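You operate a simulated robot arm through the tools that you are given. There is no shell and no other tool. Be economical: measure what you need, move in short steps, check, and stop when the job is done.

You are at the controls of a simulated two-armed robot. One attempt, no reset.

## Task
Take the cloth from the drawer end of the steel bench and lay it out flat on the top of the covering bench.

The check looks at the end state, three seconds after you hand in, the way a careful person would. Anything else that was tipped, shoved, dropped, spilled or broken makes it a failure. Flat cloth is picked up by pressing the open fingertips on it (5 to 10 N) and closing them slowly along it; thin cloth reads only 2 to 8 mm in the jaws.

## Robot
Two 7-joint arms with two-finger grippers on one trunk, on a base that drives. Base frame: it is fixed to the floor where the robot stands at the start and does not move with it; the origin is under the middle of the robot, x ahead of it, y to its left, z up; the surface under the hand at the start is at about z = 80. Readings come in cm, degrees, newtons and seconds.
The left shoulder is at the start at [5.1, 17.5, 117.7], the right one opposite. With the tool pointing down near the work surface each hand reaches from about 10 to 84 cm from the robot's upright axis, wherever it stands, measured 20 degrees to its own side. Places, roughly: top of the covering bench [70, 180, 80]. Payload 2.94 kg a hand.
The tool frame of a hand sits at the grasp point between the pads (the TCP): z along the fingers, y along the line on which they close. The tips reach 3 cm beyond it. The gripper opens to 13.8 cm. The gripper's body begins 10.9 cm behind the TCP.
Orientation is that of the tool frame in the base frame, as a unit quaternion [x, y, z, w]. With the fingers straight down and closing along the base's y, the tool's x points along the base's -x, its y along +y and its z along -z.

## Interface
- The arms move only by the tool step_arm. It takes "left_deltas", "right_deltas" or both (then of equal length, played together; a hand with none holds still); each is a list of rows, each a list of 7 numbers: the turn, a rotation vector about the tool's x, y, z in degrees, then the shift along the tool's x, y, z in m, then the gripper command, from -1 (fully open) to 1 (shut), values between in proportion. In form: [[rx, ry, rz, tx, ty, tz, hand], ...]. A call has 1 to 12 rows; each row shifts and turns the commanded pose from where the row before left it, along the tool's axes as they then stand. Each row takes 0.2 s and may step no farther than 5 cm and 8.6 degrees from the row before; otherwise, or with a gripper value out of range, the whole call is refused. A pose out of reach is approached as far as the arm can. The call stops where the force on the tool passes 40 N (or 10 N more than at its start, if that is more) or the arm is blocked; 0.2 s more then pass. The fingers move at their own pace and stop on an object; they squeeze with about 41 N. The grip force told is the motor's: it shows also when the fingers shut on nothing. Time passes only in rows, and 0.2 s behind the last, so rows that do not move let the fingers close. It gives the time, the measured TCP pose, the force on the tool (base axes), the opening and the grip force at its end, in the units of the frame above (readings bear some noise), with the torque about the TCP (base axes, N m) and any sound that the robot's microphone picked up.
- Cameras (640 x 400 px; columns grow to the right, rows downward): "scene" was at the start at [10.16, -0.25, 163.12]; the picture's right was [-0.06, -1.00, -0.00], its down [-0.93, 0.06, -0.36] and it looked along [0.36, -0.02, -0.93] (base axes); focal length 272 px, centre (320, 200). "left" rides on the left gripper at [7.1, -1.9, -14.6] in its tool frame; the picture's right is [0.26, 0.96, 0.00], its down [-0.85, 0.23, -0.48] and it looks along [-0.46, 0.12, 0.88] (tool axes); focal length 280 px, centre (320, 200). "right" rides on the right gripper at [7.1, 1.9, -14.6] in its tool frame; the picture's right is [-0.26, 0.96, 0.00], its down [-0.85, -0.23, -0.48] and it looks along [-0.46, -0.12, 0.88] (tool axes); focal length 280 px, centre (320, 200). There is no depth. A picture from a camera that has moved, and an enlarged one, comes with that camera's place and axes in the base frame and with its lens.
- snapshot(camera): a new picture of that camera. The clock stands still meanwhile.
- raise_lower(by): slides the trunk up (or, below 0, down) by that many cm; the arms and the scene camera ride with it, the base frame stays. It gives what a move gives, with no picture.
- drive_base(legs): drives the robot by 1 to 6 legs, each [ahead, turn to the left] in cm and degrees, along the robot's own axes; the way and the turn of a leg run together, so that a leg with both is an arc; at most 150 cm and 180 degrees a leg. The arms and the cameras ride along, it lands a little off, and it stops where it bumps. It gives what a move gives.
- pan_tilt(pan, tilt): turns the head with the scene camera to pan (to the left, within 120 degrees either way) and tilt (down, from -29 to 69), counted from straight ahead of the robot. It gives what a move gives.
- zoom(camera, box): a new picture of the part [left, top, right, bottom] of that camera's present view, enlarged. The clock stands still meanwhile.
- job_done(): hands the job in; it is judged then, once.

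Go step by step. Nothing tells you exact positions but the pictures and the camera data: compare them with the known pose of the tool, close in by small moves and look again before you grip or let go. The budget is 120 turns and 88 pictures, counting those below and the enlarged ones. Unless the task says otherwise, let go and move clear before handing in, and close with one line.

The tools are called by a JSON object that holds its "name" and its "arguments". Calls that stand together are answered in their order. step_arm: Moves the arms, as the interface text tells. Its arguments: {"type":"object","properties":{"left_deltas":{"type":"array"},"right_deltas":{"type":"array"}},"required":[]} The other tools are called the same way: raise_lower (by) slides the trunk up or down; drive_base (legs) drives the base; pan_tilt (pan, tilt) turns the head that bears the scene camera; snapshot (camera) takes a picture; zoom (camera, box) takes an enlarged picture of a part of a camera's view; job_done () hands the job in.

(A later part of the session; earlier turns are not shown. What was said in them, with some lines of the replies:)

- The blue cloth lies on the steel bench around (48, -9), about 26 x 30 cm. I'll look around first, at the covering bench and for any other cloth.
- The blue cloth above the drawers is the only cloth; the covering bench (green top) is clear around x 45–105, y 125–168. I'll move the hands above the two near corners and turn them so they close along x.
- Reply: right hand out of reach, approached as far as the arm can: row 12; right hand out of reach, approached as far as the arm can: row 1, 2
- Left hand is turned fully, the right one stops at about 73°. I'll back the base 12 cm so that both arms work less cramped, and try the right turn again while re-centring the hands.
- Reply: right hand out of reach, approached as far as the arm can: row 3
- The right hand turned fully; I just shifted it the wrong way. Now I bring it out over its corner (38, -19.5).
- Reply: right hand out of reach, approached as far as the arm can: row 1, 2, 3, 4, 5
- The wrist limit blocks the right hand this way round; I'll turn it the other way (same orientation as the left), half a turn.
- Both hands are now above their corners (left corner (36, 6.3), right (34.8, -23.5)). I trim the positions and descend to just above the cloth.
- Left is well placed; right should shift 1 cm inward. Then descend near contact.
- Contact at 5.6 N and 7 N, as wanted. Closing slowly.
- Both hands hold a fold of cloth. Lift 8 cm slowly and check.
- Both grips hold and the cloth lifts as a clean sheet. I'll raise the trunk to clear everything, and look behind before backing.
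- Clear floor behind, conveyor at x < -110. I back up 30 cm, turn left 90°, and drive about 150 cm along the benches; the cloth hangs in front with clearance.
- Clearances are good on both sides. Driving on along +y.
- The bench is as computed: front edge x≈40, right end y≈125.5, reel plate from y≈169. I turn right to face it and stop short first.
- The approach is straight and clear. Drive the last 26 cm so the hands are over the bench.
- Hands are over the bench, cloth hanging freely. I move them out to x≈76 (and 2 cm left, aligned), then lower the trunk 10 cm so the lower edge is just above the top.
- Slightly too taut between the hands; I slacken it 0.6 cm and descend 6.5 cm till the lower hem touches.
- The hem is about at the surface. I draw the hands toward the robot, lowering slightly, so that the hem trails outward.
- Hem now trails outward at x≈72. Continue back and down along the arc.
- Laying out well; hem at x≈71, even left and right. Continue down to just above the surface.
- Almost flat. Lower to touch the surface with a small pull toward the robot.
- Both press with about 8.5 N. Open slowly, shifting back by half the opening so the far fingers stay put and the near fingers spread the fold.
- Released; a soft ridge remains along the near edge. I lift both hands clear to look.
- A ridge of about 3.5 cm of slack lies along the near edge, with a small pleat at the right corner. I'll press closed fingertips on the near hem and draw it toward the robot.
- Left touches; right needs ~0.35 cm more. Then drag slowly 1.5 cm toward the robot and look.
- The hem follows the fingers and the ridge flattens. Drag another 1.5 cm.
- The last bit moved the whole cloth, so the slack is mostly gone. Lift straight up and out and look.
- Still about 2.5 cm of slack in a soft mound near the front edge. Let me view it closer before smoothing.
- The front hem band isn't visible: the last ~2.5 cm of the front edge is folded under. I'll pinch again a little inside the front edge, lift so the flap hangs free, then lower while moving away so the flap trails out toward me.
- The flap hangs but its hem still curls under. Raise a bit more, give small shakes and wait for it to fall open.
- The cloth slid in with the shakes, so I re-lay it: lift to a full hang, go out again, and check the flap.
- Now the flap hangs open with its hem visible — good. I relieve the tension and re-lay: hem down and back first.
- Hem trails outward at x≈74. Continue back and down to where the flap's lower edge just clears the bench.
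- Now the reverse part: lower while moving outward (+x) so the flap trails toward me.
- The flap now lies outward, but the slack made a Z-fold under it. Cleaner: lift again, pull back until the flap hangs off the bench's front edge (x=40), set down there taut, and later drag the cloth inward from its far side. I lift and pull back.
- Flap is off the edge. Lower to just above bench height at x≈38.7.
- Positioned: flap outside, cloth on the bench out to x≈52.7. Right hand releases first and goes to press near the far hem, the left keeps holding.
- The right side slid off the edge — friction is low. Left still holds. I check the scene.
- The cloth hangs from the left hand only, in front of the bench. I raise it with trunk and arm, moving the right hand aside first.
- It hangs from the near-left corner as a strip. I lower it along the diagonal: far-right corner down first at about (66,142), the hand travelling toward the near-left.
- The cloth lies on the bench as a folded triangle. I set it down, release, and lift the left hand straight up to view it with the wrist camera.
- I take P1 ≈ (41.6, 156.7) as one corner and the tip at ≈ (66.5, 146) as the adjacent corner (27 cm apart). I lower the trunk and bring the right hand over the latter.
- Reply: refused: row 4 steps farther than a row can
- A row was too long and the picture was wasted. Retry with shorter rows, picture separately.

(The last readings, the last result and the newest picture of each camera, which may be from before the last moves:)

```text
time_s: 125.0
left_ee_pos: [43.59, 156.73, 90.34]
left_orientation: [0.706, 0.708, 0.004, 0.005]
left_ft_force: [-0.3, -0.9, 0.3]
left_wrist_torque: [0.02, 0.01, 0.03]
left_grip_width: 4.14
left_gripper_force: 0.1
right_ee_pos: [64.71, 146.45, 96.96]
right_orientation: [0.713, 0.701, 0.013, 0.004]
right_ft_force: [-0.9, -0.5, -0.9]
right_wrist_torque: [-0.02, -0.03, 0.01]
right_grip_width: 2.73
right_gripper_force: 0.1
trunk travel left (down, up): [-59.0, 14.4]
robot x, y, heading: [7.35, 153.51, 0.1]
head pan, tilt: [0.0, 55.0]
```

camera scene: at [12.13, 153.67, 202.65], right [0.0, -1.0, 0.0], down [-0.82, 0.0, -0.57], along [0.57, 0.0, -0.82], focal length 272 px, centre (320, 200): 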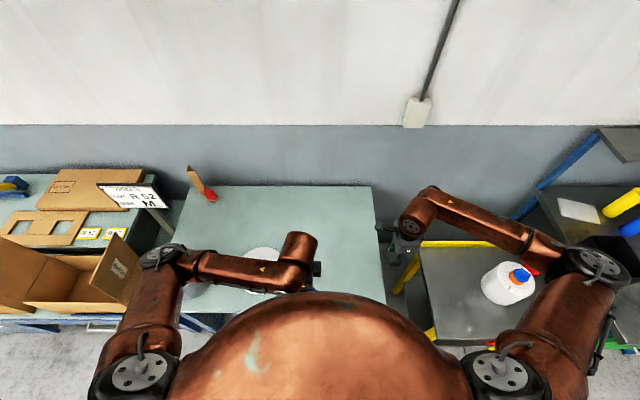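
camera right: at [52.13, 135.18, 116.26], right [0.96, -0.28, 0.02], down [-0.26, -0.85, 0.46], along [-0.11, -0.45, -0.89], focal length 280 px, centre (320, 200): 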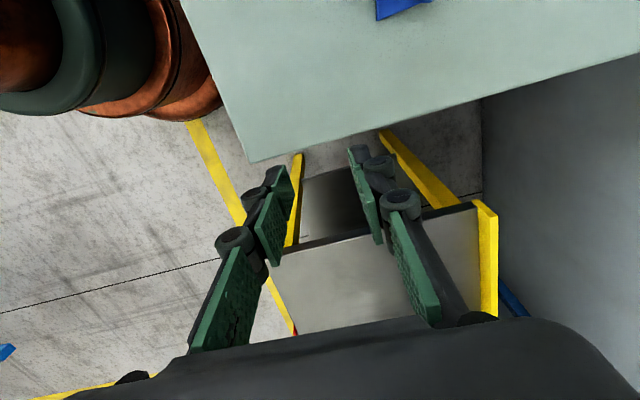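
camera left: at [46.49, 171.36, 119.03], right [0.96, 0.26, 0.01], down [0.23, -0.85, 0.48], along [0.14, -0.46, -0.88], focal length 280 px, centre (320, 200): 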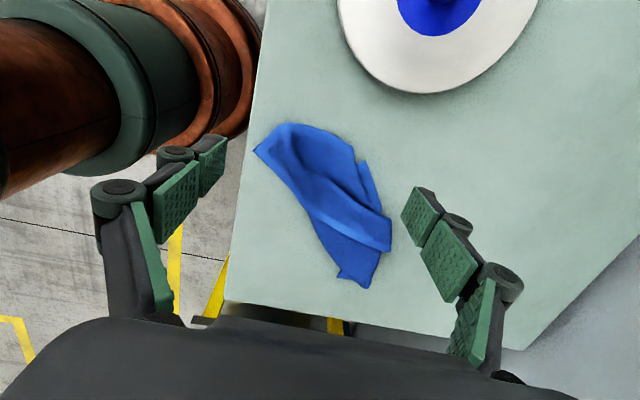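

{"name": "snapshot", "arguments": {"camera": "right"}}

```text
4 pictures are left
camera right: at [66.36, 153.28, 111.9], right [0.96, -0.28, 0.02], down [-0.26, -0.85, 0.46], along [-0.11, -0.45, -0.89], focal length 280 px, centre (320, 200)
```

right: 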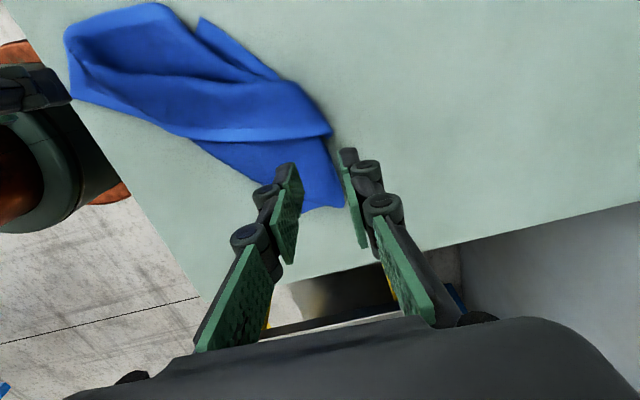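

P1–(66.3,145.5) are 27 cm apart, so adjacent corners. I place both hands about 2 cm inside these tips and descend.

{"name": "step_arm", "arguments": {"left_deltas": [[0, 0, 0, 0.01, 0.012, 0, 0.6], [0, 0, 0, 0, 0, 0.02, 0.6], [0, 0, 0, 0, 0, 0.02, 0.6], [0, 0, 0, 0, 0, 0.015, 0.6], [0, 0, 0, 0, 0, 0, 0.6]], "right_deltas": [[0, 0, 0, 0, -0.003, 0.03, 0.6], [0, 0, 0, 0, 0, 0.03, 0.6], [0, 0, 0, 0, 0, 0.03, 0.6], [0, 0, 0, 0, 0, 0.027, 0.6], [0, 0, 0, 0, 0, 0, 0.6]]}}

{"name": "step_arm", "arguments": {"left_deltas": [[0, 0, 0, 0, 0, 0.006, 0.6], [0, 0, 0, 0, 0, 0.004, 0.6], [0, 0, 0, 0, 0, 0, 0.6]], "right_deltas": [[0, 0, 0, 0, 0, 0.003, 0.6], [0, 0, 0, 0, 0, 0.003, 0.6], [0, 0, 0, 0, 0, 0, 0.6]]}}

```text
time_s: 126.2
left_ee_pos: [44.83, 157.56, 84.77]
left_orientation: [0.707, 0.707, 0.005, 0.005]
left_ft_force: [-0.7, 0.2, 0.3]
left_wrist_torque: [0.01, 0.0, 0.01]
left_grip_width: 2.76
left_gripper_force: 0.1
right_ee_pos: [64.87, 146.33, 85.43]
right_orientation: [0.713, 0.701, 0.013, 0.004]
right_ft_force: [0.1, -0.9, 0.3]
right_wrist_torque: [-0.01, -0.02, 0.03]
right_grip_width: 2.78
right_gripper_force: 0.0
trunk travel left (down, up): [-59.0, 14.4]
robot x, y, heading: [7.24, 153.38, 0.4]
head pan, tilt: [0.0, 55.0]
```

```text
time_s: 127.0
left_ee_pos: [44.69, 157.69, 83.87]
left_orientation: [0.706, 0.708, 0.005, 0.005]
left_ft_force: [1.2, 0.2, 2.4]
left_wrist_torque: [-0.02, -0.02, -0.03]
left_grip_width: 2.74
left_gripper_force: 0.0
right_ee_pos: [64.81, 146.39, 84.99]
right_orientation: [0.713, 0.701, 0.014, 0.004]
right_ft_force: [-0.1, 0.1, 0.3]
right_wrist_torque: [-0.01, 0.01, -0.01]
right_grip_width: 2.76
right_gripper_force: 0.1
trunk travel left (down, up): [-59.0, 14.4]
robot x, y, heading: [7.3, 153.3, 0.3]
head pan, tilt: [0.0, 55.0]
```

{"name": "step_arm", "arguments": {"left_deltas": [[0, 0, 0, 0, 0, 0.003, 0.6], [0, 0, 0, 0, 0, 0, 0.6], [0, 0, 0, 0, 0, 0, 0.6]], "right_deltas": [[0, 0, 0, 0, 0, 0.004, 0.6], [0, 0, 0, 0, 0, 0.004, 0.6], [0, 0, 0, 0, 0, 0, 0.6]]}}

{"name": "step_arm", "arguments": {"right_deltas": [[0, 0, 0, 0, 0, 0.003, 0.6], [0, 0, 0, 0, 0, 0, 0.6]]}}

```text
time_s: 127.8
left_ee_pos: [44.71, 157.64, 83.7]
left_orientation: [0.706, 0.708, 0.005, 0.005]
left_ft_force: [0.7, 1.7, 7.0]
left_wrist_torque: [0.02, -0.13, 0.02]
left_grip_width: 2.79
left_gripper_force: 0.2
right_ee_pos: [64.94, 146.45, 83.94]
right_orientation: [0.713, 0.701, 0.012, 0.004]
right_ft_force: [-0.8, -0.8, 4.0]
right_wrist_torque: [0.03, 0.07, 0.06]
right_grip_width: 2.74
right_gripper_force: 0.2
trunk travel left (down, up): [-59.0, 14.4]
robot x, y, heading: [7.2, 153.82, 0.0]
head pan, tilt: [0.0, 55.0]
```

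```text
time_s: 128.4
left_ee_pos: [44.74, 157.52, 83.69]
left_orientation: [0.707, 0.708, 0.005, 0.005]
left_ft_force: [1.3, 0.5, 6.2]
left_wrist_torque: [0.0, -0.14, 0.03]
left_grip_width: 2.81
left_gripper_force: 0.9
right_ee_pos: [64.95, 146.55, 83.76]
right_orientation: [0.713, 0.701, 0.013, 0.004]
right_ft_force: [-2.9, -0.8, 15.7]
right_wrist_torque: [0.11, 0.35, 0.04]
right_grip_width: 2.88
right_gripper_force: 0.6
trunk travel left (down, up): [-59.0, 14.4]
robot x, y, heading: [7.0, 153.79, 0.3]
head pan, tilt: [0.0, 55.0]
```

Back the right off slightly, close both slowly, then lift.

{"name": "step_arm", "arguments": {"left_deltas": [[0, 0, 0, 0, 0, 0, 0.6], [0, 0, 0, 0, 0, 0, 0.65], [0, 0, 0, 0, 0, 0, 0.7], [0, 0, 0, 0, 0, 0, 0.75], [0, 0, 0, 0, 0, 0, 0.8], [0, 0, 0, 0, 0, 0, 0.85], [0, 0, 0, 0, 0, 0, 0.9], [0, 0, 0, 0, 0, 0, 0.95], [0, 0, 0, 0, 0, 0, 1], [0, 0, 0, 0, 0, 0, 1], [0, 0, 0, 0, 0, 0, 1]], "right_deltas": [[0, 0, 0, 0, 0, -0.002, 0.6], [0, 0, 0, 0, 0, 0, 0.65], [0, 0, 0, 0, 0, 0, 0.7], [0, 0, 0, 0, 0, 0, 0.75], [0, 0, 0, 0, 0, 0, 0.8], [0, 0, 0, 0, 0, 0, 0.85], [0, 0, 0, 0, 0, 0, 0.9], [0, 0, 0, 0, 0, 0, 0.95], [0, 0, 0, 0, 0, 0, 1], [0, 0, 0, 0, 0, 0, 1], [0, 0, 0, 0, 0, 0, 1]]}}

{"name": "step_arm", "arguments": {"left_deltas": [[0, 0, 0, 0, 0, -0.01, 1], [0, 0, 0, 0, 0, -0.02, 1], [0, 0, 0, 0, 0, -0.02, 1], [0, 0, 0, 0, 0, 0, 1]], "right_deltas": [[0, 0, 0, 0, 0, -0.01, 1], [0, 0, 0, 0, 0, -0.02, 1], [0, 0, 0, 0, 0, -0.02, 1], [0, 0, 0, 0, 0, 0, 1]]}}

```text
time_s: 130.8
left_ee_pos: [44.83, 157.64, 83.54]
left_orientation: [0.707, 0.707, 0.005, 0.005]
left_ft_force: [2.6, 0.5, 3.3]
left_wrist_torque: [-0.02, -0.08, -0.01]
left_grip_width: 0.35
left_gripper_force: 32.9
right_ee_pos: [64.81, 146.45, 83.8]
right_orientation: [0.712, 0.702, 0.013, 0.004]
right_ft_force: [-2.3, 0.5, 4.4]
right_wrist_torque: [0.03, 0.08, -0.03]
right_grip_width: 0.51
right_gripper_force: 33.9
trunk travel left (down, up): [-59.0, 14.4]
robot x, y, heading: [6.91, 153.73, 0.3]
head pan, tilt: [0.0, 55.0]
```

```text
time_s: 131.8
left_ee_pos: [44.81, 157.31, 88.42]
left_orientation: [0.707, 0.707, 0.005, 0.005]
left_ft_force: [0.6, -1.4, 0.6]
left_wrist_torque: [0.01, -0.04, 0.03]
left_grip_width: 0.29
left_gripper_force: 29.4
right_ee_pos: [64.81, 146.4, 88.75]
right_orientation: [0.713, 0.701, 0.012, 0.003]
right_ft_force: [-0.9, 0.5, 0.2]
right_wrist_torque: [0.0, 0.01, -0.01]
right_grip_width: 0.53
right_gripper_force: 34.0
trunk travel left (down, up): [-59.0, 14.4]
robot x, y, heading: [7.2, 153.83, 0.2]
head pan, tilt: [0.0, 55.0]
```

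Both grips are tied by a taut edge (23 cm between). Lift high and bring the hands side by side at x≈60.

{"name": "raise_lower", "arguments": {"by": 14}}

{"name": "step_arm", "arguments": {"left_deltas": [[0, 0, 0, 0, 0, -0.04, 1], [0, 0, 0, 0, 0, -0.04, 1], [0, 0, 0, 0, 0, -0.04, 1], [0, 0, 0, 0, 0, -0.04, 1], [0, 0, 0, 0.001, 0.03, 0, 1], [0, 0, 0, 0.001, 0.03, 0, 1], [0, 0, 0, 0.001, 0.03, 0, 1], [0, 0, 0, 0.001, 0.03, 0, 1], [0, 0, 0, 0.001, 0.032, 0, 1], [0, 0, 0, 0, 0, 0, 1], [0, 0, 0, 0, 0, 0, 1]], "right_deltas": [[0, 0, 0, 0, 0, -0.04, 1], [0, 0, 0, 0, 0, -0.04, 1], [0, 0, 0, 0, 0, -0.04, 1], [0, 0, 0, 0, 0, -0.04, 1], [0, 0, 0, -0.021, -0.01, 0, 1], [0, 0, 0, -0.021, -0.01, 0, 1], [0, 0, 0, -0.021, -0.01, 0, 1], [0, 0, 0, -0.021, -0.01, 0, 1], [0, 0, 0, -0.021, -0.008, 0, 1], [0, 0, 0, 0, 0, 0, 1], [0, 0, 0, 0, 0, 0, 1]]}}

```text
time_s: 133.5
left_ee_pos: [44.79, 157.62, 102.56]
left_orientation: [0.707, 0.707, 0.004, 0.005]
left_ft_force: [1.0, -0.1, 0.4]
left_wrist_torque: [0.01, -0.03, 0.0]
left_grip_width: 0.33
left_gripper_force: 32.0
right_ee_pos: [64.84, 146.47, 102.68]
right_orientation: [0.713, 0.701, 0.013, 0.004]
right_ft_force: [-0.1, -0.3, 0.0]
right_wrist_torque: [0.06, 0.01, 0.0]
right_grip_width: 0.53
right_gripper_force: 34.8
trunk travel left (down, up): [-73.0, 0.4]
robot x, y, heading: [7.04, 154.1, 0.2]
head pan, tilt: [0.0, 55.0]
```

```text
time_s: 135.9
left_ee_pos: [59.44, 157.91, 118.65]
left_orientation: [0.706, 0.708, 0.005, 0.004]
left_ft_force: [-1.2, -0.4, -0.5]
left_wrist_torque: [-0.03, -0.01, 0.01]
left_grip_width: 0.32
left_gripper_force: 32.1
right_ee_pos: [59.47, 135.74, 118.66]
right_orientation: [0.713, 0.701, 0.013, 0.004]
right_ft_force: [-0.6, 0.6, -0.3]
right_wrist_torque: [0.04, -0.04, -0.03]
right_grip_width: 0.55
right_gripper_force: 33.6
trunk travel left (down, up): [-73.0, 0.4]
robot x, y, heading: [7.26, 153.97, 0.3]
head pan, tilt: [0.0, 55.0]
```

{"name": "zoom", "arguments": {"camera": "scene", "box": [220, 170, 460, 320]}}

```text
2.67 times, centred on (340, 245) of scene
camera zoom: at [12.19, 153.62, 202.65], right [0.0, -1.0, 0.0], down [-0.82, 0.0, -0.57], along [0.57, 0.0, -0.82], focal length 727 px, centre (267, 80)
```

zoom: 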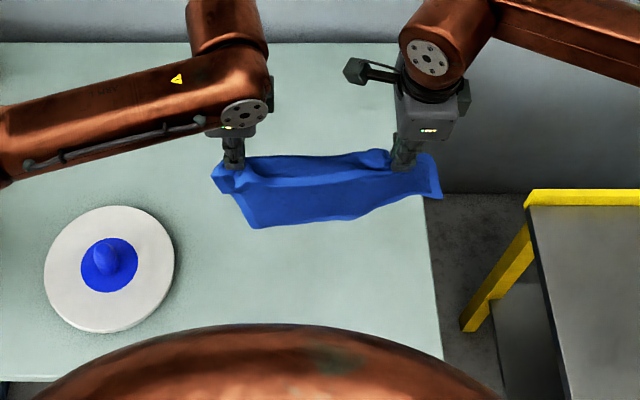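

The left side hangs well, but the right grip also caught the far-right corner's layer (its corner sticks out on the right). I lay this down anyway, left side properly, then unfold that corner with the right hand. First out to x≈74 and down.

{"name": "step_arm", "arguments": {"left_deltas": [[0, 0, 0, 0.01, 0.03, 0, 1], [0, 0, 0, 0.01, 0.03, 0, 1], [0, 0, 0, 0.01, 0.03, 0, 1], [0, 0, 0, 0, 0.03, 0, 1], [0, 0, 0, 0, 0.03, 0, 1], [0, 0, 0, 0, 0, 0, 1]], "right_deltas": [[0, 0, 0, 0.01, 0.03, 0, 1], [0, 0, 0, 0.01, 0.03, 0, 1], [0, 0, 0, 0.01, 0.03, 0, 1], [0, 0, 0, 0, 0.03, 0, 1], [0, 0, 0, 0, 0.03, 0, 1], [0, 0, 0, 0, 0, 0, 1]]}}

{"name": "raise_lower", "arguments": {"by": -13}}

{"name": "step_arm", "arguments": {"left_deltas": [[0, 0, 0, 0, -0.015, 0.003, 1], [0, 0, 0, 0, -0.015, 0.004, 1], [0, 0, 0, 0, -0.015, 0.004, 1], [0, 0, 0, 0, -0.015, 0.005, 1], [0, 0, 0, 0, -0.015, 0.006, 1], [0, 0, 0, 0, -0.015, 0.007, 1], [0, 0, 0, 0, -0.015, 0.009, 1], [0, 0, 0, 0, -0.015, 0.01, 1], [0, 0, 0, 0, -0.015, 0.011, 1], [0, 0, 0, 0, -0.015, 0.012, 1], [0, 0, 0, 0, -0.014, 0.013, 1], [0, 0, 0, 0, -0.014, 0.014, 1]], "right_deltas": [[0, 0, 0, 0, -0.015, 0.003, 1], [0, 0, 0, 0, -0.015, 0.004, 1], [0, 0, 0, 0, -0.015, 0.004, 1], [0, 0, 0, 0, -0.015, 0.005, 1], [0, 0, 0, 0, -0.015, 0.006, 1], [0, 0, 0, 0, -0.015, 0.007, 1], [0, 0, 0, 0, -0.015, 0.009, 1], [0, 0, 0, 0, -0.015, 0.01, 1], [0, 0, 0, 0, -0.015, 0.011, 1], [0, 0, 0, 0, -0.015, 0.012, 1], [0, 0, 0, 0, -0.014, 0.013, 1], [0, 0, 0, 0, -0.014, 0.014, 1]]}}

```text
time_s: 137.3
left_ee_pos: [74.64, 161.25, 118.84]
left_orientation: [0.707, 0.707, 0.004, 0.005]
left_ft_force: [0.6, -1.4, -0.3]
left_wrist_torque: [-0.05, -0.06, -0.01]
left_grip_width: 0.32
left_gripper_force: 32.2
right_ee_pos: [74.47, 138.66, 119.0]
right_orientation: [0.712, 0.702, 0.012, 0.004]
right_ft_force: [0.0, 1.2, -0.1]
right_wrist_torque: [0.06, -0.09, -0.04]
right_grip_width: 0.56
right_gripper_force: 34.2
trunk travel left (down, up): [-73.0, 0.4]
robot x, y, heading: [6.9, 153.72, 0.1]
head pan, tilt: [0.0, 55.0]
```

```text
time_s: 138.9
left_ee_pos: [74.73, 161.09, 106.05]
left_orientation: [0.706, 0.708, 0.005, 0.005]
left_ft_force: [-0.4, -0.7, 0.5]
left_wrist_torque: [-0.04, -0.04, 0.01]
left_grip_width: 0.33
left_gripper_force: 31.8
right_ee_pos: [74.54, 138.67, 105.8]
right_orientation: [0.713, 0.701, 0.014, 0.005]
right_ft_force: [1.1, 1.7, -0.3]
right_wrist_torque: [0.04, -0.03, 0.0]
right_grip_width: 0.52
right_gripper_force: 33.8
trunk travel left (down, up): [-60.0, 13.4]
robot x, y, heading: [7.05, 153.78, 0.0]
head pan, tilt: [0.0, 55.0]
```

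```text
time_s: 141.5
left_ee_pos: [57.02, 161.08, 95.79]
left_orientation: [0.707, 0.708, 0.004, 0.005]
left_ft_force: [-0.4, 0.2, 0.5]
left_wrist_torque: [0.0, -0.01, 0.02]
left_grip_width: 0.33
left_gripper_force: 31.9
right_ee_pos: [56.82, 139.3, 95.74]
right_orientation: [0.712, 0.702, 0.012, 0.004]
right_ft_force: [0.4, 0.3, -1.0]
right_wrist_torque: [0.03, -0.03, -0.05]
right_grip_width: 0.54
right_gripper_force: 33.7
trunk travel left (down, up): [-60.0, 13.4]
robot x, y, heading: [7.16, 153.61, 0.1]
head pan, tilt: [0.0, 55.0]
```

{"name": "step_arm", "arguments": {"left_deltas": [[0, 0, 0, 0, -0.014, 0.014, 1], [0, 0, 0, 0, -0.014, 0.014, 1], [0, 0, 0, 0, -0.014, 0.014, 1], [0, 0, 0, 0, -0.013, 0.014, 1], [0, 0, 0, 0, -0.013, 0.014, 1], [0, 0, 0, 0, -0.01, 0.013, 1], [0, 0, 0, 0, -0.007, 0.005, 1], [0, 0, 0, 0, 0.006, 0.008, 1], [0, 0, 0, 0, 0.008, 0.008, 1], [0, 0, 0, 0, 0.007, 0.008, 1], [0, 0, 0, 0, 0.004, 0.005, 1], [0, 0, 0, 0, 0, 0, 1]], "right_deltas": [[0, 0, 0, 0, -0.014, 0.014, 1], [0, 0, 0, 0, -0.014, 0.014, 1], [0, 0, 0, 0, -0.014, 0.014, 1], [0, 0, 0, 0, -0.013, 0.014, 1], [0, 0, 0, 0, -0.013, 0.014, 1], [0, 0, 0, 0, -0.01, 0.013, 1], [0, 0, 0, 0, -0.007, 0.005, 1], [0, 0, 0, 0, 0.006, 0.008, 1], [0, 0, 0, 0, 0.008, 0.008, 1], [0, 0, 0, 0, 0.007, 0.008, 1], [0, 0, 0, 0, 0.004, 0.005, 1], [0, 0, 0, 0, 0, 0, 1]]}}

```text
time_s: 144.1
left_ee_pos: [51.14, 160.97, 84.17]
left_orientation: [0.706, 0.708, 0.005, 0.005]
left_ft_force: [-1.6, -0.6, 1.7]
left_wrist_torque: [-0.01, 0.01, 0.01]
left_grip_width: 0.31
left_gripper_force: 33.0
right_ee_pos: [51.2, 139.24, 83.95]
right_orientation: [0.713, 0.701, 0.014, 0.004]
right_ft_force: [-2.6, -0.3, 13.1]
right_wrist_torque: [0.06, 0.04, 0.0]
right_grip_width: 0.55
right_gripper_force: 33.7
trunk travel left (down, up): [-60.0, 13.4]
robot x, y, heading: [6.99, 153.71, -0.0]
head pan, tilt: [0.0, 55.0]
```

Release both gently, lift straight up and move aside, then look.

{"name": "step_arm", "arguments": {"left_deltas": [[0, 0, 0, 0, 0, 0, 0.8], [0, 0, 0, 0, 0, 0, 0.6], [0, 0, 0, 0, 0, 0, 0.4], [0, 0, 0, 0, 0, 0, 0.3], [0, 0, 0, 0, 0, -0.01, 0.3], [0, 0, 0, 0, 0, -0.04, 0.3], [0, 0, 0, 0, 0, -0.04, 0.3], [0, 0, 0, 0, 0, -0.04, 0.3], [0, 0, 0, 0.04, 0, 0, 0.3], [0, 0, 0, 0.04, 0, 0, 0.3], [0, 0, 0, 0, 0, 0, 0.3]], "right_deltas": [[0, 0, 0, 0, 0, -0.002, 0.8], [0, 0, 0, 0, 0, 0, 0.6], [0, 0, 0, 0, 0, 0, 0.4], [0, 0, 0, 0, 0, 0, 0.3], [0, 0, 0, 0, 0, -0.01, 0.3], [0, 0, 0, 0, 0, -0.04, 0.3], [0, 0, 0, 0, 0, -0.04, 0.3], [0, 0, 0, 0, 0, -0.04, 0.3], [0, 0, 0, -0.045, 0, 0, 0.3], [0, 0, 0, -0.045, 0, 0, 0.3], [0, 0, 0, -0.04, 0, 0, 0.3]]}}

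```text
time_s: 146.5
left_ee_pos: [51.11, 169.21, 97.2]
left_orientation: [0.707, 0.707, 0.005, 0.005]
left_ft_force: [-0.6, -1.5, -0.2]
left_wrist_torque: [0.05, 0.0, -0.03]
left_grip_width: 4.84
left_gripper_force: 0.0
right_ee_pos: [50.83, 125.73, 96.77]
right_orientation: [0.713, 0.701, 0.013, 0.004]
right_ft_force: [0.1, 0.1, -0.5]
right_wrist_torque: [0.02, -0.01, 0.0]
right_grip_width: 4.83
right_gripper_force: 0.0
trunk travel left (down, up): [-60.0, 13.4]
robot x, y, heading: [7.02, 153.19, 0.2]
head pan, tilt: [0.0, 55.0]
```

{"name": "zoom", "arguments": {"camera": "scene", "box": [250, 190, 410, 290]}}

```text
4.00 times, centred on (330, 240) of scene
camera zoom: at [12.47, 153.32, 189.67], right [0.0, -1.0, 0.0], down [-0.82, 0.0, -0.57], along [0.57, 0.0, -0.82], focal length 1090 px, centre (280, 40)
```

zoom: 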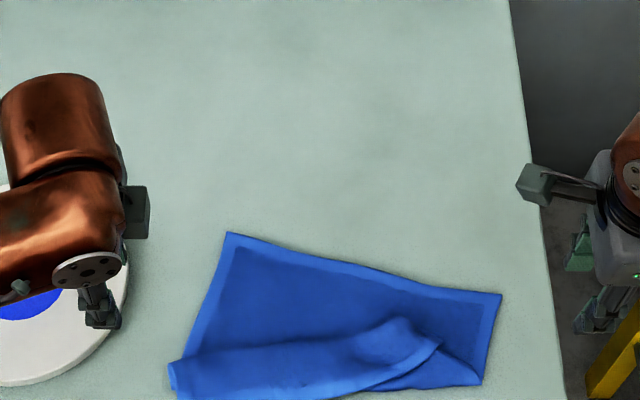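

Now it's clear: the far hem (63,159)–(56,130) lies straight and single-layered; only the front part is crumpled. I'll pinch the two far corners, so the whole cloth hangs open, then re-lay it.

{"name": "step_arm", "arguments": {"left_deltas": [[0, 0, 0, -0.03, 0.025, 0, 0.6], [0, 0, 0, -0.03, 0.025, 0, 0.6], [0, 0, 0, -0.03, 0.02, 0, 0.6], [0, 0, 0, -0.022, 0.015, 0, 0.6], [0, 0, 0, 0, 0, 0.04, 0.6], [0, 0, 0, 0, 0, 0.04, 0.6], [0, 0, 0, 0, 0, 0.04, 0.6], [0, 0, 0, 0, 0, 0, 0.6]], "right_deltas": [[0, 0, 0, 0.02, 0.01, 0, 0.6], [0, 0, 0, 0.02, 0.01, 0, 0.6], [0, 0, 0, 0.017, 0.009, 0, 0.6], [0, 0, 0, 0.01, 0, 0, 0.6], [0, 0, 0, 0, 0, 0.04, 0.6], [0, 0, 0, 0, 0, 0.04, 0.6], [0, 0, 0, 0, 0, 0.037, 0.6], [0, 0, 0, 0, 0, 0, 0.6]]}}

{"name": "step_arm", "arguments": {"left_deltas": [[0, 0, 0, 0, 0, 0.006, 0.6], [0, 0, 0, 0, 0, 0.004, 0.6], [0, 0, 0, 0, 0, 0.002, 0.6], [0, 0, 0, 0, 0, 0, 0.6]], "right_deltas": [[0, 0, 0, 0, 0, 0.006, 0.6], [0, 0, 0, 0, 0, 0.004, 0.6], [0, 0, 0, 0, 0, 0.002, 0.6], [0, 0, 0, 0, 0, 0, 0.6]]}}

```text
time_s: 148.3
left_ee_pos: [59.7, 157.68, 85.37]
left_orientation: [0.707, 0.707, 0.004, 0.005]
left_ft_force: [-0.8, 0.6, 0.0]
left_wrist_torque: [0.02, -0.01, 0.01]
left_grip_width: 2.77
left_gripper_force: 0.0
right_ee_pos: [54.01, 132.79, 85.33]
right_orientation: [0.713, 0.701, 0.013, 0.005]
right_ft_force: [0.4, -0.1, -0.4]
right_wrist_torque: [-0.01, 0.01, 0.0]
right_grip_width: 2.76
right_gripper_force: 0.1
trunk travel left (down, up): [-60.0, 13.4]
robot x, y, heading: [6.91, 153.69, 0.2]
head pan, tilt: [0.0, 55.0]
```

```text
time_s: 149.3
left_ee_pos: [59.6, 157.81, 84.02]
left_orientation: [0.706, 0.708, 0.005, 0.004]
left_ft_force: [0.3, 0.1, 0.5]
left_wrist_torque: [-0.01, -0.01, 0.02]
left_grip_width: 2.77
left_gripper_force: 0.0
right_ee_pos: [54.14, 132.79, 84.17]
right_orientation: [0.713, 0.701, 0.013, 0.004]
right_ft_force: [0.3, 0.8, -1.2]
right_wrist_torque: [0.03, 0.0, 0.01]
right_grip_width: 2.77
right_gripper_force: 0.0
trunk travel left (down, up): [-60.0, 13.4]
robot x, y, heading: [6.95, 153.62, 0.3]
head pan, tilt: [0.0, 55.0]
```

{"name": "step_arm", "arguments": {"left_deltas": [[0, 0, 0, 0, 0, 0.004, 0.6], [0, 0, 0, 0, 0, 0.003, 0.6], [0, 0, 0, 0, 0, 0, 0.6]], "right_deltas": [[0, 0, 0, 0, 0, 0.004, 0.6], [0, 0, 0, 0, 0, 0.003, 0.6], [0, 0, 0, 0, 0, 0, 0.6]]}}

```text
time_s: 150.1
left_ee_pos: [59.68, 157.74, 83.46]
left_orientation: [0.706, 0.708, 0.004, 0.005]
left_ft_force: [0.8, 1.4, 1.6]
left_wrist_torque: [0.03, 0.03, -0.01]
left_grip_width: 2.77
left_gripper_force: 0.1
right_ee_pos: [54.03, 132.78, 83.34]
right_orientation: [0.713, 0.701, 0.013, 0.005]
right_ft_force: [-0.6, 0.4, 1.3]
right_wrist_torque: [0.03, 0.03, -0.02]
right_grip_width: 2.75
right_gripper_force: 0.1
trunk travel left (down, up): [-60.0, 13.4]
robot x, y, heading: [6.9, 153.64, 0.0]
head pan, tilt: [0.0, 55.0]
```

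{"name": "step_arm", "arguments": {"left_deltas": [[0, 0, 0, 0, 0, 0.002, 0.6], [0, 0, 0, 0, 0, 0, 0.6]], "right_deltas": [[0, 0, 0, 0, 0, 0.002, 0.6], [0, 0, 0, 0, 0, 0, 0.6]]}}

```text
time_s: 150.7
left_ee_pos: [59.64, 157.68, 83.31]
left_orientation: [0.707, 0.707, 0.005, 0.005]
left_ft_force: [-0.5, 1.2, 6.3]
left_wrist_torque: [0.0, 0.03, 0.02]
left_grip_width: 2.77
left_gripper_force: 0.1
right_ee_pos: [53.94, 132.88, 83.29]
right_orientation: [0.712, 0.702, 0.013, 0.005]
right_ft_force: [-0.5, -0.5, 5.6]
right_wrist_torque: [-0.04, 0.06, 0.02]
right_grip_width: 2.74
right_gripper_force: 0.0
trunk travel left (down, up): [-60.0, 13.4]
robot x, y, heading: [7.21, 153.83, 0.3]
head pan, tilt: [0.0, 55.0]
```

Both press at about 6 N. Close slowly and lift.

{"name": "step_arm", "arguments": {"left_deltas": [[0, 0, 0, 0, 0, 0, 0.65], [0, 0, 0, 0, 0, 0, 0.7], [0, 0, 0, 0, 0, 0, 0.75], [0, 0, 0, 0, 0, 0, 0.8], [0, 0, 0, 0, 0, 0, 0.85], [0, 0, 0, 0, 0, 0, 0.9], [0, 0, 0, 0, 0, 0, 0.95], [0, 0, 0, 0, 0, 0, 1], [0, 0, 0, 0, 0, 0, 1], [0, 0, 0, 0, 0, 0, 1]], "right_deltas": [[0, 0, 0, 0, 0, 0, 0.65], [0, 0, 0, 0, 0, 0, 0.7], [0, 0, 0, 0, 0, 0, 0.75], [0, 0, 0, 0, 0, 0, 0.8], [0, 0, 0, 0, 0, 0, 0.85], [0, 0, 0, 0, 0, 0, 0.9], [0, 0, 0, 0, 0, 0, 0.95], [0, 0, 0, 0, 0, 0, 1], [0, 0, 0, 0, 0, 0, 1], [0, 0, 0, 0, 0, 0, 1]]}}

{"name": "step_arm", "arguments": {"left_deltas": [[0, 0, 0, 0, 0, -0.01, 1], [0, 0, 0, 0, 0, -0.02, 1], [0, 0, 0, 0, 0, -0.03, 1], [0, 0, 0, 0, 0, 0, 1]], "right_deltas": [[0, 0, 0, 0, 0, -0.01, 1], [0, 0, 0, 0, 0, -0.02, 1], [0, 0, 0, 0, 0, -0.03, 1], [0, 0, 0, 0, 0, 0, 1]]}}

```text
time_s: 152.9
left_ee_pos: [59.85, 157.79, 83.2]
left_orientation: [0.707, 0.708, 0.004, 0.005]
left_ft_force: [0.1, -0.5, 2.0]
left_wrist_torque: [-0.05, -0.01, -0.03]
left_grip_width: 0.36
left_gripper_force: 34.0
right_ee_pos: [54.02, 132.87, 83.27]
right_orientation: [0.713, 0.701, 0.013, 0.004]
right_ft_force: [-0.5, 0.6, -1.9]
right_wrist_torque: [0.01, 0.01, 0.0]
right_grip_width: 0.61
right_gripper_force: 33.8
trunk travel left (down, up): [-60.0, 13.4]
robot x, y, heading: [7.22, 153.92, 0.3]
head pan, tilt: [0.0, 55.0]
```

```text
time_s: 153.9
left_ee_pos: [59.72, 157.82, 88.99]
left_orientation: [0.707, 0.708, 0.005, 0.005]
left_ft_force: [-0.7, 0.2, 0.4]
left_wrist_torque: [-0.07, -0.1, -0.03]
left_grip_width: 0.24
left_gripper_force: 29.2
right_ee_pos: [54.2, 132.59, 89.06]
right_orientation: [0.713, 0.701, 0.013, 0.005]
right_ft_force: [1.0, 1.0, -0.5]
right_wrist_torque: [0.04, 0.03, 0.01]
right_grip_width: 0.55
right_gripper_force: 31.3
trunk travel left (down, up): [-60.0, 13.4]
robot x, y, heading: [7.13, 153.77, 0.4]
head pan, tilt: [0.0, 55.0]
```

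Both hold. Lift to a full hang and bring the hands level at x≈74.

{"name": "raise_lower", "arguments": {"by": 13}}

{"name": "step_arm", "arguments": {"left_deltas": [[0, 0, 0, 0, 0, -0.04, 1], [0, 0, 0, 0, 0, -0.04, 1], [0, 0, 0, 0, 0, -0.04, 1], [0, 0, 0, 0, 0, -0.04, 1], [0, 0, 0, 0, 0, -0.02, 1], [0, 0, 0, 0.002, 0.028, 0, 1], [0, 0, 0, 0.002, 0.028, 0, 1], [0, 0, 0, 0.002, 0.028, 0, 1], [0, 0, 0, 0.002, 0.028, 0, 1], [0, 0, 0, 0.002, 0.028, 0, 1], [0, 0, 0, 0, 0, 0, 1], [0, 0, 0, 0, 0, 0, 1]], "right_deltas": [[0, 0, 0, 0, 0, -0.04, 1], [0, 0, 0, 0, 0, -0.04, 1], [0, 0, 0, 0, 0, -0.04, 1], [0, 0, 0, 0, 0, -0.04, 1], [0, 0, 0, 0, 0, -0.02, 1], [0, 0, 0, 0.003, 0.039, 0, 1], [0, 0, 0, 0.003, 0.039, 0, 1], [0, 0, 0, 0.003, 0.039, 0, 1], [0, 0, 0, 0.002, 0.039, 0, 1], [0, 0, 0, 0.002, 0.039, 0, 1], [0, 0, 0, 0, 0, 0, 1], [0, 0, 0, 0, 0, 0, 1]]}}

```text
time_s: 155.5
left_ee_pos: [59.63, 157.83, 102.16]
left_orientation: [0.706, 0.708, 0.004, 0.004]
left_ft_force: [-0.2, -1.2, 1.1]
left_wrist_torque: [-0.01, 0.0, -0.02]
left_grip_width: 0.43
left_gripper_force: 36.2
right_ee_pos: [53.86, 132.78, 102.18]
right_orientation: [0.713, 0.701, 0.011, 0.005]
right_ft_force: [0.1, 0.2, 2.3]
right_wrist_torque: [0.0, -0.02, 0.02]
right_grip_width: 0.31
right_gripper_force: 29.6
trunk travel left (down, up): [-73.0, 0.4]
robot x, y, heading: [6.95, 153.49, 0.1]
head pan, tilt: [0.0, 55.0]
```

```text
time_s: 158.1
left_ee_pos: [73.36, 159.01, 120.11]
left_orientation: [0.706, 0.708, 0.005, 0.003]
left_ft_force: [0.6, -0.1, -0.6]
left_wrist_torque: [-0.04, -0.04, 0.02]
left_grip_width: 0.3
left_gripper_force: 29.4
right_ee_pos: [73.38, 133.87, 120.4]
right_orientation: [0.713, 0.701, 0.012, 0.004]
right_ft_force: [0.8, 0.0, -0.7]
right_wrist_torque: [0.02, 0.02, 0.01]
right_grip_width: 0.43
right_gripper_force: 31.3
trunk travel left (down, up): [-73.0, 0.4]
robot x, y, heading: [7.09, 153.9, 0.0]
head pan, tilt: [0.0, 55.0]
```

The held hem's flap now lies on the far side, so this time I lay from near to far: bring the hands back to x≈46.5, touch the free hem down there and travel outward.

{"name": "step_arm", "arguments": {"left_deltas": [[0, 0, 0, 0, -0.03, 0, 1], [0, 0, 0, 0, -0.03, 0, 1], [0, 0, 0, 0, -0.03, 0, 1], [0, 0, 0, 0, -0.03, 0, 1], [0, 0, 0, 0, -0.03, 0, 1], [0, 0, 0, 0, -0.03, 0, 1], [0, 0, 0, 0, -0.03, 0, 1], [0, 0, 0, 0, -0.03, 0, 1], [0, 0, 0, 0, -0.029, 0, 1], [0, 0, 0, 0, 0, 0, 1], [0, 0, 0, 0, 0, 0, 1]], "right_deltas": [[0, 0, 0, 0, -0.03, 0, 1], [0, 0, 0, 0, -0.03, 0, 1], [0, 0, 0, 0, -0.03, 0, 1], [0, 0, 0, 0, -0.03, 0, 1], [0, 0, 0, 0, -0.03, 0, 1], [0, 0, 0, 0, -0.03, 0, 1], [0, 0, 0, 0, -0.03, 0, 1], [0, 0, 0, 0, -0.03, 0, 1], [0, 0, 0, 0, -0.029, 0, 1], [0, 0, 0, 0, 0, 0, 1], [0, 0, 0, 0, 0, 0, 1]]}}

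{"name": "raise_lower", "arguments": {"by": -13}}

```text
time_s: 160.5
left_ee_pos: [46.52, 158.9, 119.95]
left_orientation: [0.706, 0.708, 0.005, 0.005]
left_ft_force: [0.5, 0.1, -0.7]
left_wrist_torque: [0.01, -0.01, -0.02]
left_grip_width: 0.49
left_gripper_force: 33.3
right_ee_pos: [46.11, 133.86, 120.13]
right_orientation: [0.712, 0.702, 0.014, 0.005]
right_ft_force: [-0.6, 0.7, 0.8]
right_wrist_torque: [0.02, 0.04, 0.04]
right_grip_width: 0.33
right_gripper_force: 30.1
trunk travel left (down, up): [-73.0, 0.4]
robot x, y, heading: [7.11, 153.82, 0.1]
head pan, tilt: [0.0, 55.0]
```

```text
time_s: 162.1
left_ee_pos: [46.53, 158.83, 107.13]
left_orientation: [0.706, 0.708, 0.005, 0.005]
left_ft_force: [0.0, -0.8, -0.9]
left_wrist_torque: [-0.03, 0.04, 0.02]
left_grip_width: 0.45
left_gripper_force: 32.4
right_ee_pos: [46.07, 134.0, 107.08]
right_orientation: [0.712, 0.702, 0.013, 0.005]
right_ft_force: [-0.4, 0.7, 0.4]
right_wrist_torque: [0.01, 0.02, -0.01]
right_grip_width: 0.34
right_gripper_force: 29.6
trunk travel left (down, up): [-60.0, 13.4]
robot x, y, heading: [7.12, 153.67, 0.3]
head pan, tilt: [0.0, 55.0]
```

{"name": "step_arm", "arguments": {"left_deltas": [[0, 0, 0, 0, 0, 0.018, 1], [0, 0, 0, 0, 0, 0.018, 1], [0, 0, 0, 0, 0, 0, 1], [0, 0, 0, 0, 0.015, 0.003, 1], [0, 0, 0, 0, 0.015, 0.003, 1], [0, 0, 0, 0, 0.015, 0.003, 1], [0, 0, 0, 0, 0.015, 0.003, 1], [0, 0, 0, 0, 0.015, 0.004, 1], [0, 0, 0, 0, 0.015, 0.004, 1], [0, 0, 0, 0, 0, 0, 1]], "right_deltas": [[0, 0, 0, 0, 0.002, 0.018, 1], [0, 0, 0, 0, 0.002, 0.018, 1], [0, 0, 0, 0, 0, 0, 1], [0, 0, 0, 0, 0.015, 0.003, 1], [0, 0, 0, 0, 0.015, 0.003, 1], [0, 0, 0, 0, 0.015, 0.003, 1], [0, 0, 0, 0, 0.015, 0.003, 1], [0, 0, 0, 0, 0.015, 0.004, 1], [0, 0, 0, 0, 0.015, 0.004, 1], [0, 0, 0, 0, 0, 0, 1]]}}

{"name": "step_arm", "arguments": {"left_deltas": [[0, 0, 0, 0, 0.016, 0.007, 1], [0, 0, 0, 0, 0.016, 0.008, 1], [0, 0, 0, 0, 0.016, 0.009, 1], [0, 0, 0, 0, 0.016, 0.01, 1], [0, 0, 0, 0, 0.016, 0.012, 1], [0, 0, 0, 0, 0.016, 0.013, 1], [0, 0, 0, 0, 0, 0, 1]], "right_deltas": [[0, 0, 0, 0, 0.016, 0.007, 1], [0, 0, 0, 0, 0.016, 0.008, 1], [0, 0, 0, 0, 0.016, 0.009, 1], [0, 0, 0, 0, 0.016, 0.01, 1], [0, 0, 0, 0, 0.016, 0.012, 1], [0, 0, 0, 0, 0.016, 0.013, 1], [0, 0, 0, 0, 0, 0, 1]]}}

```text
time_s: 164.2
left_ee_pos: [55.42, 158.58, 101.37]
left_orientation: [0.706, 0.708, 0.006, 0.005]
left_ft_force: [0.3, 0.5, -1.3]
left_wrist_torque: [0.03, 0.0, 0.03]
left_grip_width: 0.48
left_gripper_force: 32.6
right_ee_pos: [55.61, 133.97, 101.72]
right_orientation: [0.712, 0.702, 0.013, 0.004]
right_ft_force: [-0.3, -0.4, 0.1]
right_wrist_torque: [0.03, -0.02, 0.01]
right_grip_width: 0.32
right_gripper_force: 30.2
trunk travel left (down, up): [-60.0, 13.4]
robot x, y, heading: [7.11, 153.76, -0.1]
head pan, tilt: [0.0, 55.0]
```

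```text
time_s: 165.8
left_ee_pos: [65.22, 158.98, 95.91]
left_orientation: [0.706, 0.708, 0.004, 0.006]
left_ft_force: [0.4, -1.3, 0.1]
left_wrist_torque: [-0.01, 0.0, 0.01]
left_grip_width: 0.47
left_gripper_force: 36.1
right_ee_pos: [65.36, 133.85, 96.01]
right_orientation: [0.713, 0.701, 0.013, 0.005]
right_ft_force: [0.1, 0.3, -1.8]
right_wrist_torque: [0.0, 0.02, 0.0]
right_grip_width: 0.52
right_gripper_force: 35.1
trunk travel left (down, up): [-60.0, 13.4]
robot x, y, heading: [7.19, 153.75, 0.3]
head pan, tilt: [0.0, 55.0]
```

{"name": "step_arm", "arguments": {"left_deltas": [[0, 0, 0, 0, 0.015, 0.015, 1], [0, 0, 0, 0, 0.015, 0.017, 1], [0, 0, 0, 0, 0.015, 0.018, 1], [0, 0, 0, 0, 0.014, 0.019, 1], [0, 0, 0, 0, 0.014, 0.017, 1], [0, 0, 0, 0, 0.014, 0.007, 1], [0, 0, 0, 0, 0.008, 0, 1], [0, 0, 0, 0, -0.006, 0.006, 1], [0, 0, 0, 0, -0.007, 0.007, 1], [0, 0, 0, 0, -0.006, 0.007, 1], [0, 0, 0, 0, -0.004, 0.005, 1], [0, 0, 0, 0, 0, 0, 1]], "right_deltas": [[0, 0, 0, 0, 0.015, 0.015, 1], [0, 0, 0, 0, 0.015, 0.017, 1], [0, 0, 0, 0, 0.015, 0.018, 1], [0, 0, 0, 0, 0.014, 0.019, 1], [0, 0, 0, 0, 0.014, 0.017, 1], [0, 0, 0, 0, 0.014, 0.007, 1], [0, 0, 0, 0, 0.008, 0, 1], [0, 0, 0, 0, -0.006, 0.006, 1], [0, 0, 0, 0, -0.007, 0.007, 1], [0, 0, 0, 0, -0.006, 0.007, 1], [0, 0, 0, 0, -0.004, 0.005, 1], [0, 0, 0, 0, 0, 0, 1]]}}

```text
time_s: 168.4
left_ee_pos: [72.56, 158.73, 84.15]
left_orientation: [0.706, 0.708, 0.005, 0.006]
left_ft_force: [0.0, 0.2, -0.3]
left_wrist_torque: [0.0, 0.03, 0.03]
left_grip_width: 0.5
left_gripper_force: 33.6
right_ee_pos: [73.05, 133.9, 84.39]
right_orientation: [0.713, 0.701, 0.014, 0.004]
right_ft_force: [-0.1, 0.1, 2.2]
right_wrist_torque: [-0.03, 0.03, 0.0]
right_grip_width: 0.33
right_gripper_force: 33.5
trunk travel left (down, up): [-60.0, 13.4]
robot x, y, heading: [7.1, 153.67, 0.2]
head pan, tilt: [0.0, 55.0]
```

Lower to contact and open slowly while shifting outward by half the opening.

{"name": "step_arm", "arguments": {"left_deltas": [[0, 0, 0, 0, 0, 0.004, 1], [0, 0, 0, 0, 0, 0.003, 1], [0, 0, 0, 0, 0.001, 0, 0.95], [0, 0, 0, 0, 0.002, 0, 0.9], [0, 0, 0, 0, 0.002, 0, 0.84], [0, 0, 0, 0, 0.002, 0, 0.78], [0, 0, 0, 0, 0.002, 0, 0.72], [0, 0, 0, 0, 0.002, 0, 0.66], [0, 0, 0, 0, 0.002, 0, 0.6], [0, 0, 0, 0, 0.002, 0, 0.54], [0, 0, 0, 0, 0, 0, 0.54]], "right_deltas": [[0, 0, 0, 0, 0, 0.005, 1], [0, 0, 0, 0, 0, 0.003, 1], [0, 0, 0, 0, 0.001, 0, 0.95], [0, 0, 0, 0, 0.002, 0, 0.9], [0, 0, 0, 0, 0.002, 0, 0.84], [0, 0, 0, 0, 0.002, 0, 0.78], [0, 0, 0, 0, 0.002, 0, 0.72], [0, 0, 0, 0, 0.002, 0, 0.66], [0, 0, 0, 0, 0.002, 0, 0.6], [0, 0, 0, 0, 0.002, 0, 0.54], [0, 0, 0, 0, 0, 0, 0.54]]}}

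{"name": "step_arm", "arguments": {"left_deltas": [[0, 0, 0, 0, 0, -0.01, 0.5], [0, 0, 0, 0, 0, -0.03, 0.5], [0, 0, 0, 0, 0, -0.04, 0.5], [0, 0, 0, 0, 0, -0.04, 0.5], [0, 0, 0, 0.04, 0, 0, 0.5], [0, 0, 0, 0.04, -0.01, 0, 0.5], [0, 0, 0, 0.04, -0.02, 0, 0.5], [0, 0, 0, 0, 0, 0, 0.5]], "right_deltas": [[0, 0, 0, 0, 0, -0.01, 0.5], [0, 0, 0, 0, 0, -0.03, 0.5], [0, 0, 0, 0, 0, -0.04, 0.5], [0, 0, 0, 0, 0, -0.04, 0.5], [0, 0, 0, -0.04, 0, 0, 0.5], [0, 0, 0, -0.04, -0.01, 0, 0.5], [0, 0, 0, -0.04, -0.02, 0, 0.5], [0, 0, 0, 0, 0, 0, 0.5]]}}

```text
time_s: 170.8
left_ee_pos: [73.38, 159.05, 83.5]
left_orientation: [0.706, 0.708, 0.005, 0.006]
left_ft_force: [0.1, -0.4, -0.1]
left_wrist_torque: [-0.01, 0.01, 0.0]
left_grip_width: 3.15
left_gripper_force: 0.1
left hand out of reach, approached as far as the arm can: row 8
right_ee_pos: [74.37, 133.83, 83.65]
right_orientation: [0.713, 0.701, 0.012, 0.005]
right_ft_force: [-1.1, 1.3, 4.3]
right_wrist_torque: [0.01, 0.08, 0.0]
right_grip_width: 3.15
right_gripper_force: 0.3
trunk travel left (down, up): [-60.0, 13.4]
robot x, y, heading: [6.97, 153.5, 0.2]
head pan, tilt: [0.0, 55.0]
```

```text
time_s: 172.7
left_ee_pos: [70.26, 170.99, 95.4]
left_orientation: [0.706, 0.708, 0.005, 0.005]
left_ft_force: [0.1, 0.2, -0.5]
left_wrist_torque: [0.01, 0.02, 0.0]
left_grip_width: 3.45
left_gripper_force: 0.0
right_ee_pos: [70.83, 121.78, 95.26]
right_orientation: [0.713, 0.701, 0.012, 0.004]
right_ft_force: [0.3, -0.7, 0.0]
right_wrist_torque: [0.03, 0.03, 0.01]
right_grip_width: 3.43
right_gripper_force: 0.1
trunk travel left (down, up): [-60.0, 13.4]
robot x, y, heading: [6.97, 153.71, 0.2]
head pan, tilt: [0.0, 55.0]
```

{"name": "zoom", "arguments": {"camera": "scene", "box": [250, 170, 410, 270]}}

```text
4.00 times, centred on (330, 220) of scene
camera zoom: at [12.81, 153.66, 189.66], right [0.0, -1.0, 0.0], down [-0.82, 0.0, -0.57], along [0.57, 0.0, -0.82], focal length 1090 px, centre (280, 120)
```

zoom: 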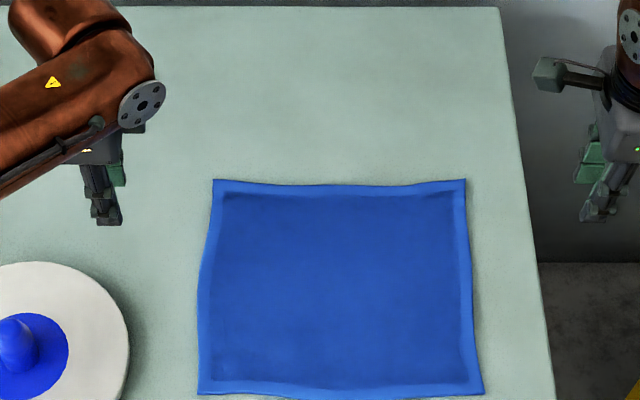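

All four hems are visible and the cloth lies flat (26 x 30 cm) on the covering bench, clear of the reel and the edges. I raise the arms clear and hand in.

{"name": "raise_lower", "arguments": {"by": 10}}

{"name": "job_done", "arguments": {}}

```text
time_s: 174.0
left_ee_pos: [70.38, 170.97, 105.25]
left_orientation: [0.706, 0.708, 0.004, 0.004]
left_ft_force: [-0.1, 0.6, 0.1]
left_wrist_torque: [-0.02, -0.01, -0.03]
left_grip_width: 3.44
left_gripper_force: 0.2
right_ee_pos: [70.91, 121.76, 105.2]
right_orientation: [0.712, 0.702, 0.012, 0.004]
right_ft_force: [0.0, 0.0, -0.1]
right_wrist_torque: [-0.03, 0.01, 0.03]
right_grip_width: 3.46
right_gripper_force: 0.1
trunk travel left (down, up): [-70.0, 3.4]
robot x, y, heading: [6.88, 153.6, 0.1]
head pan, tilt: [0.0, 55.0]
```

```text
The job is handed in.
```

The blue cloth is laid out flat on top of the covering bench, with all four hems visible in the last picture; both hands let go and moved clear, and I saw nothing else disturbed.
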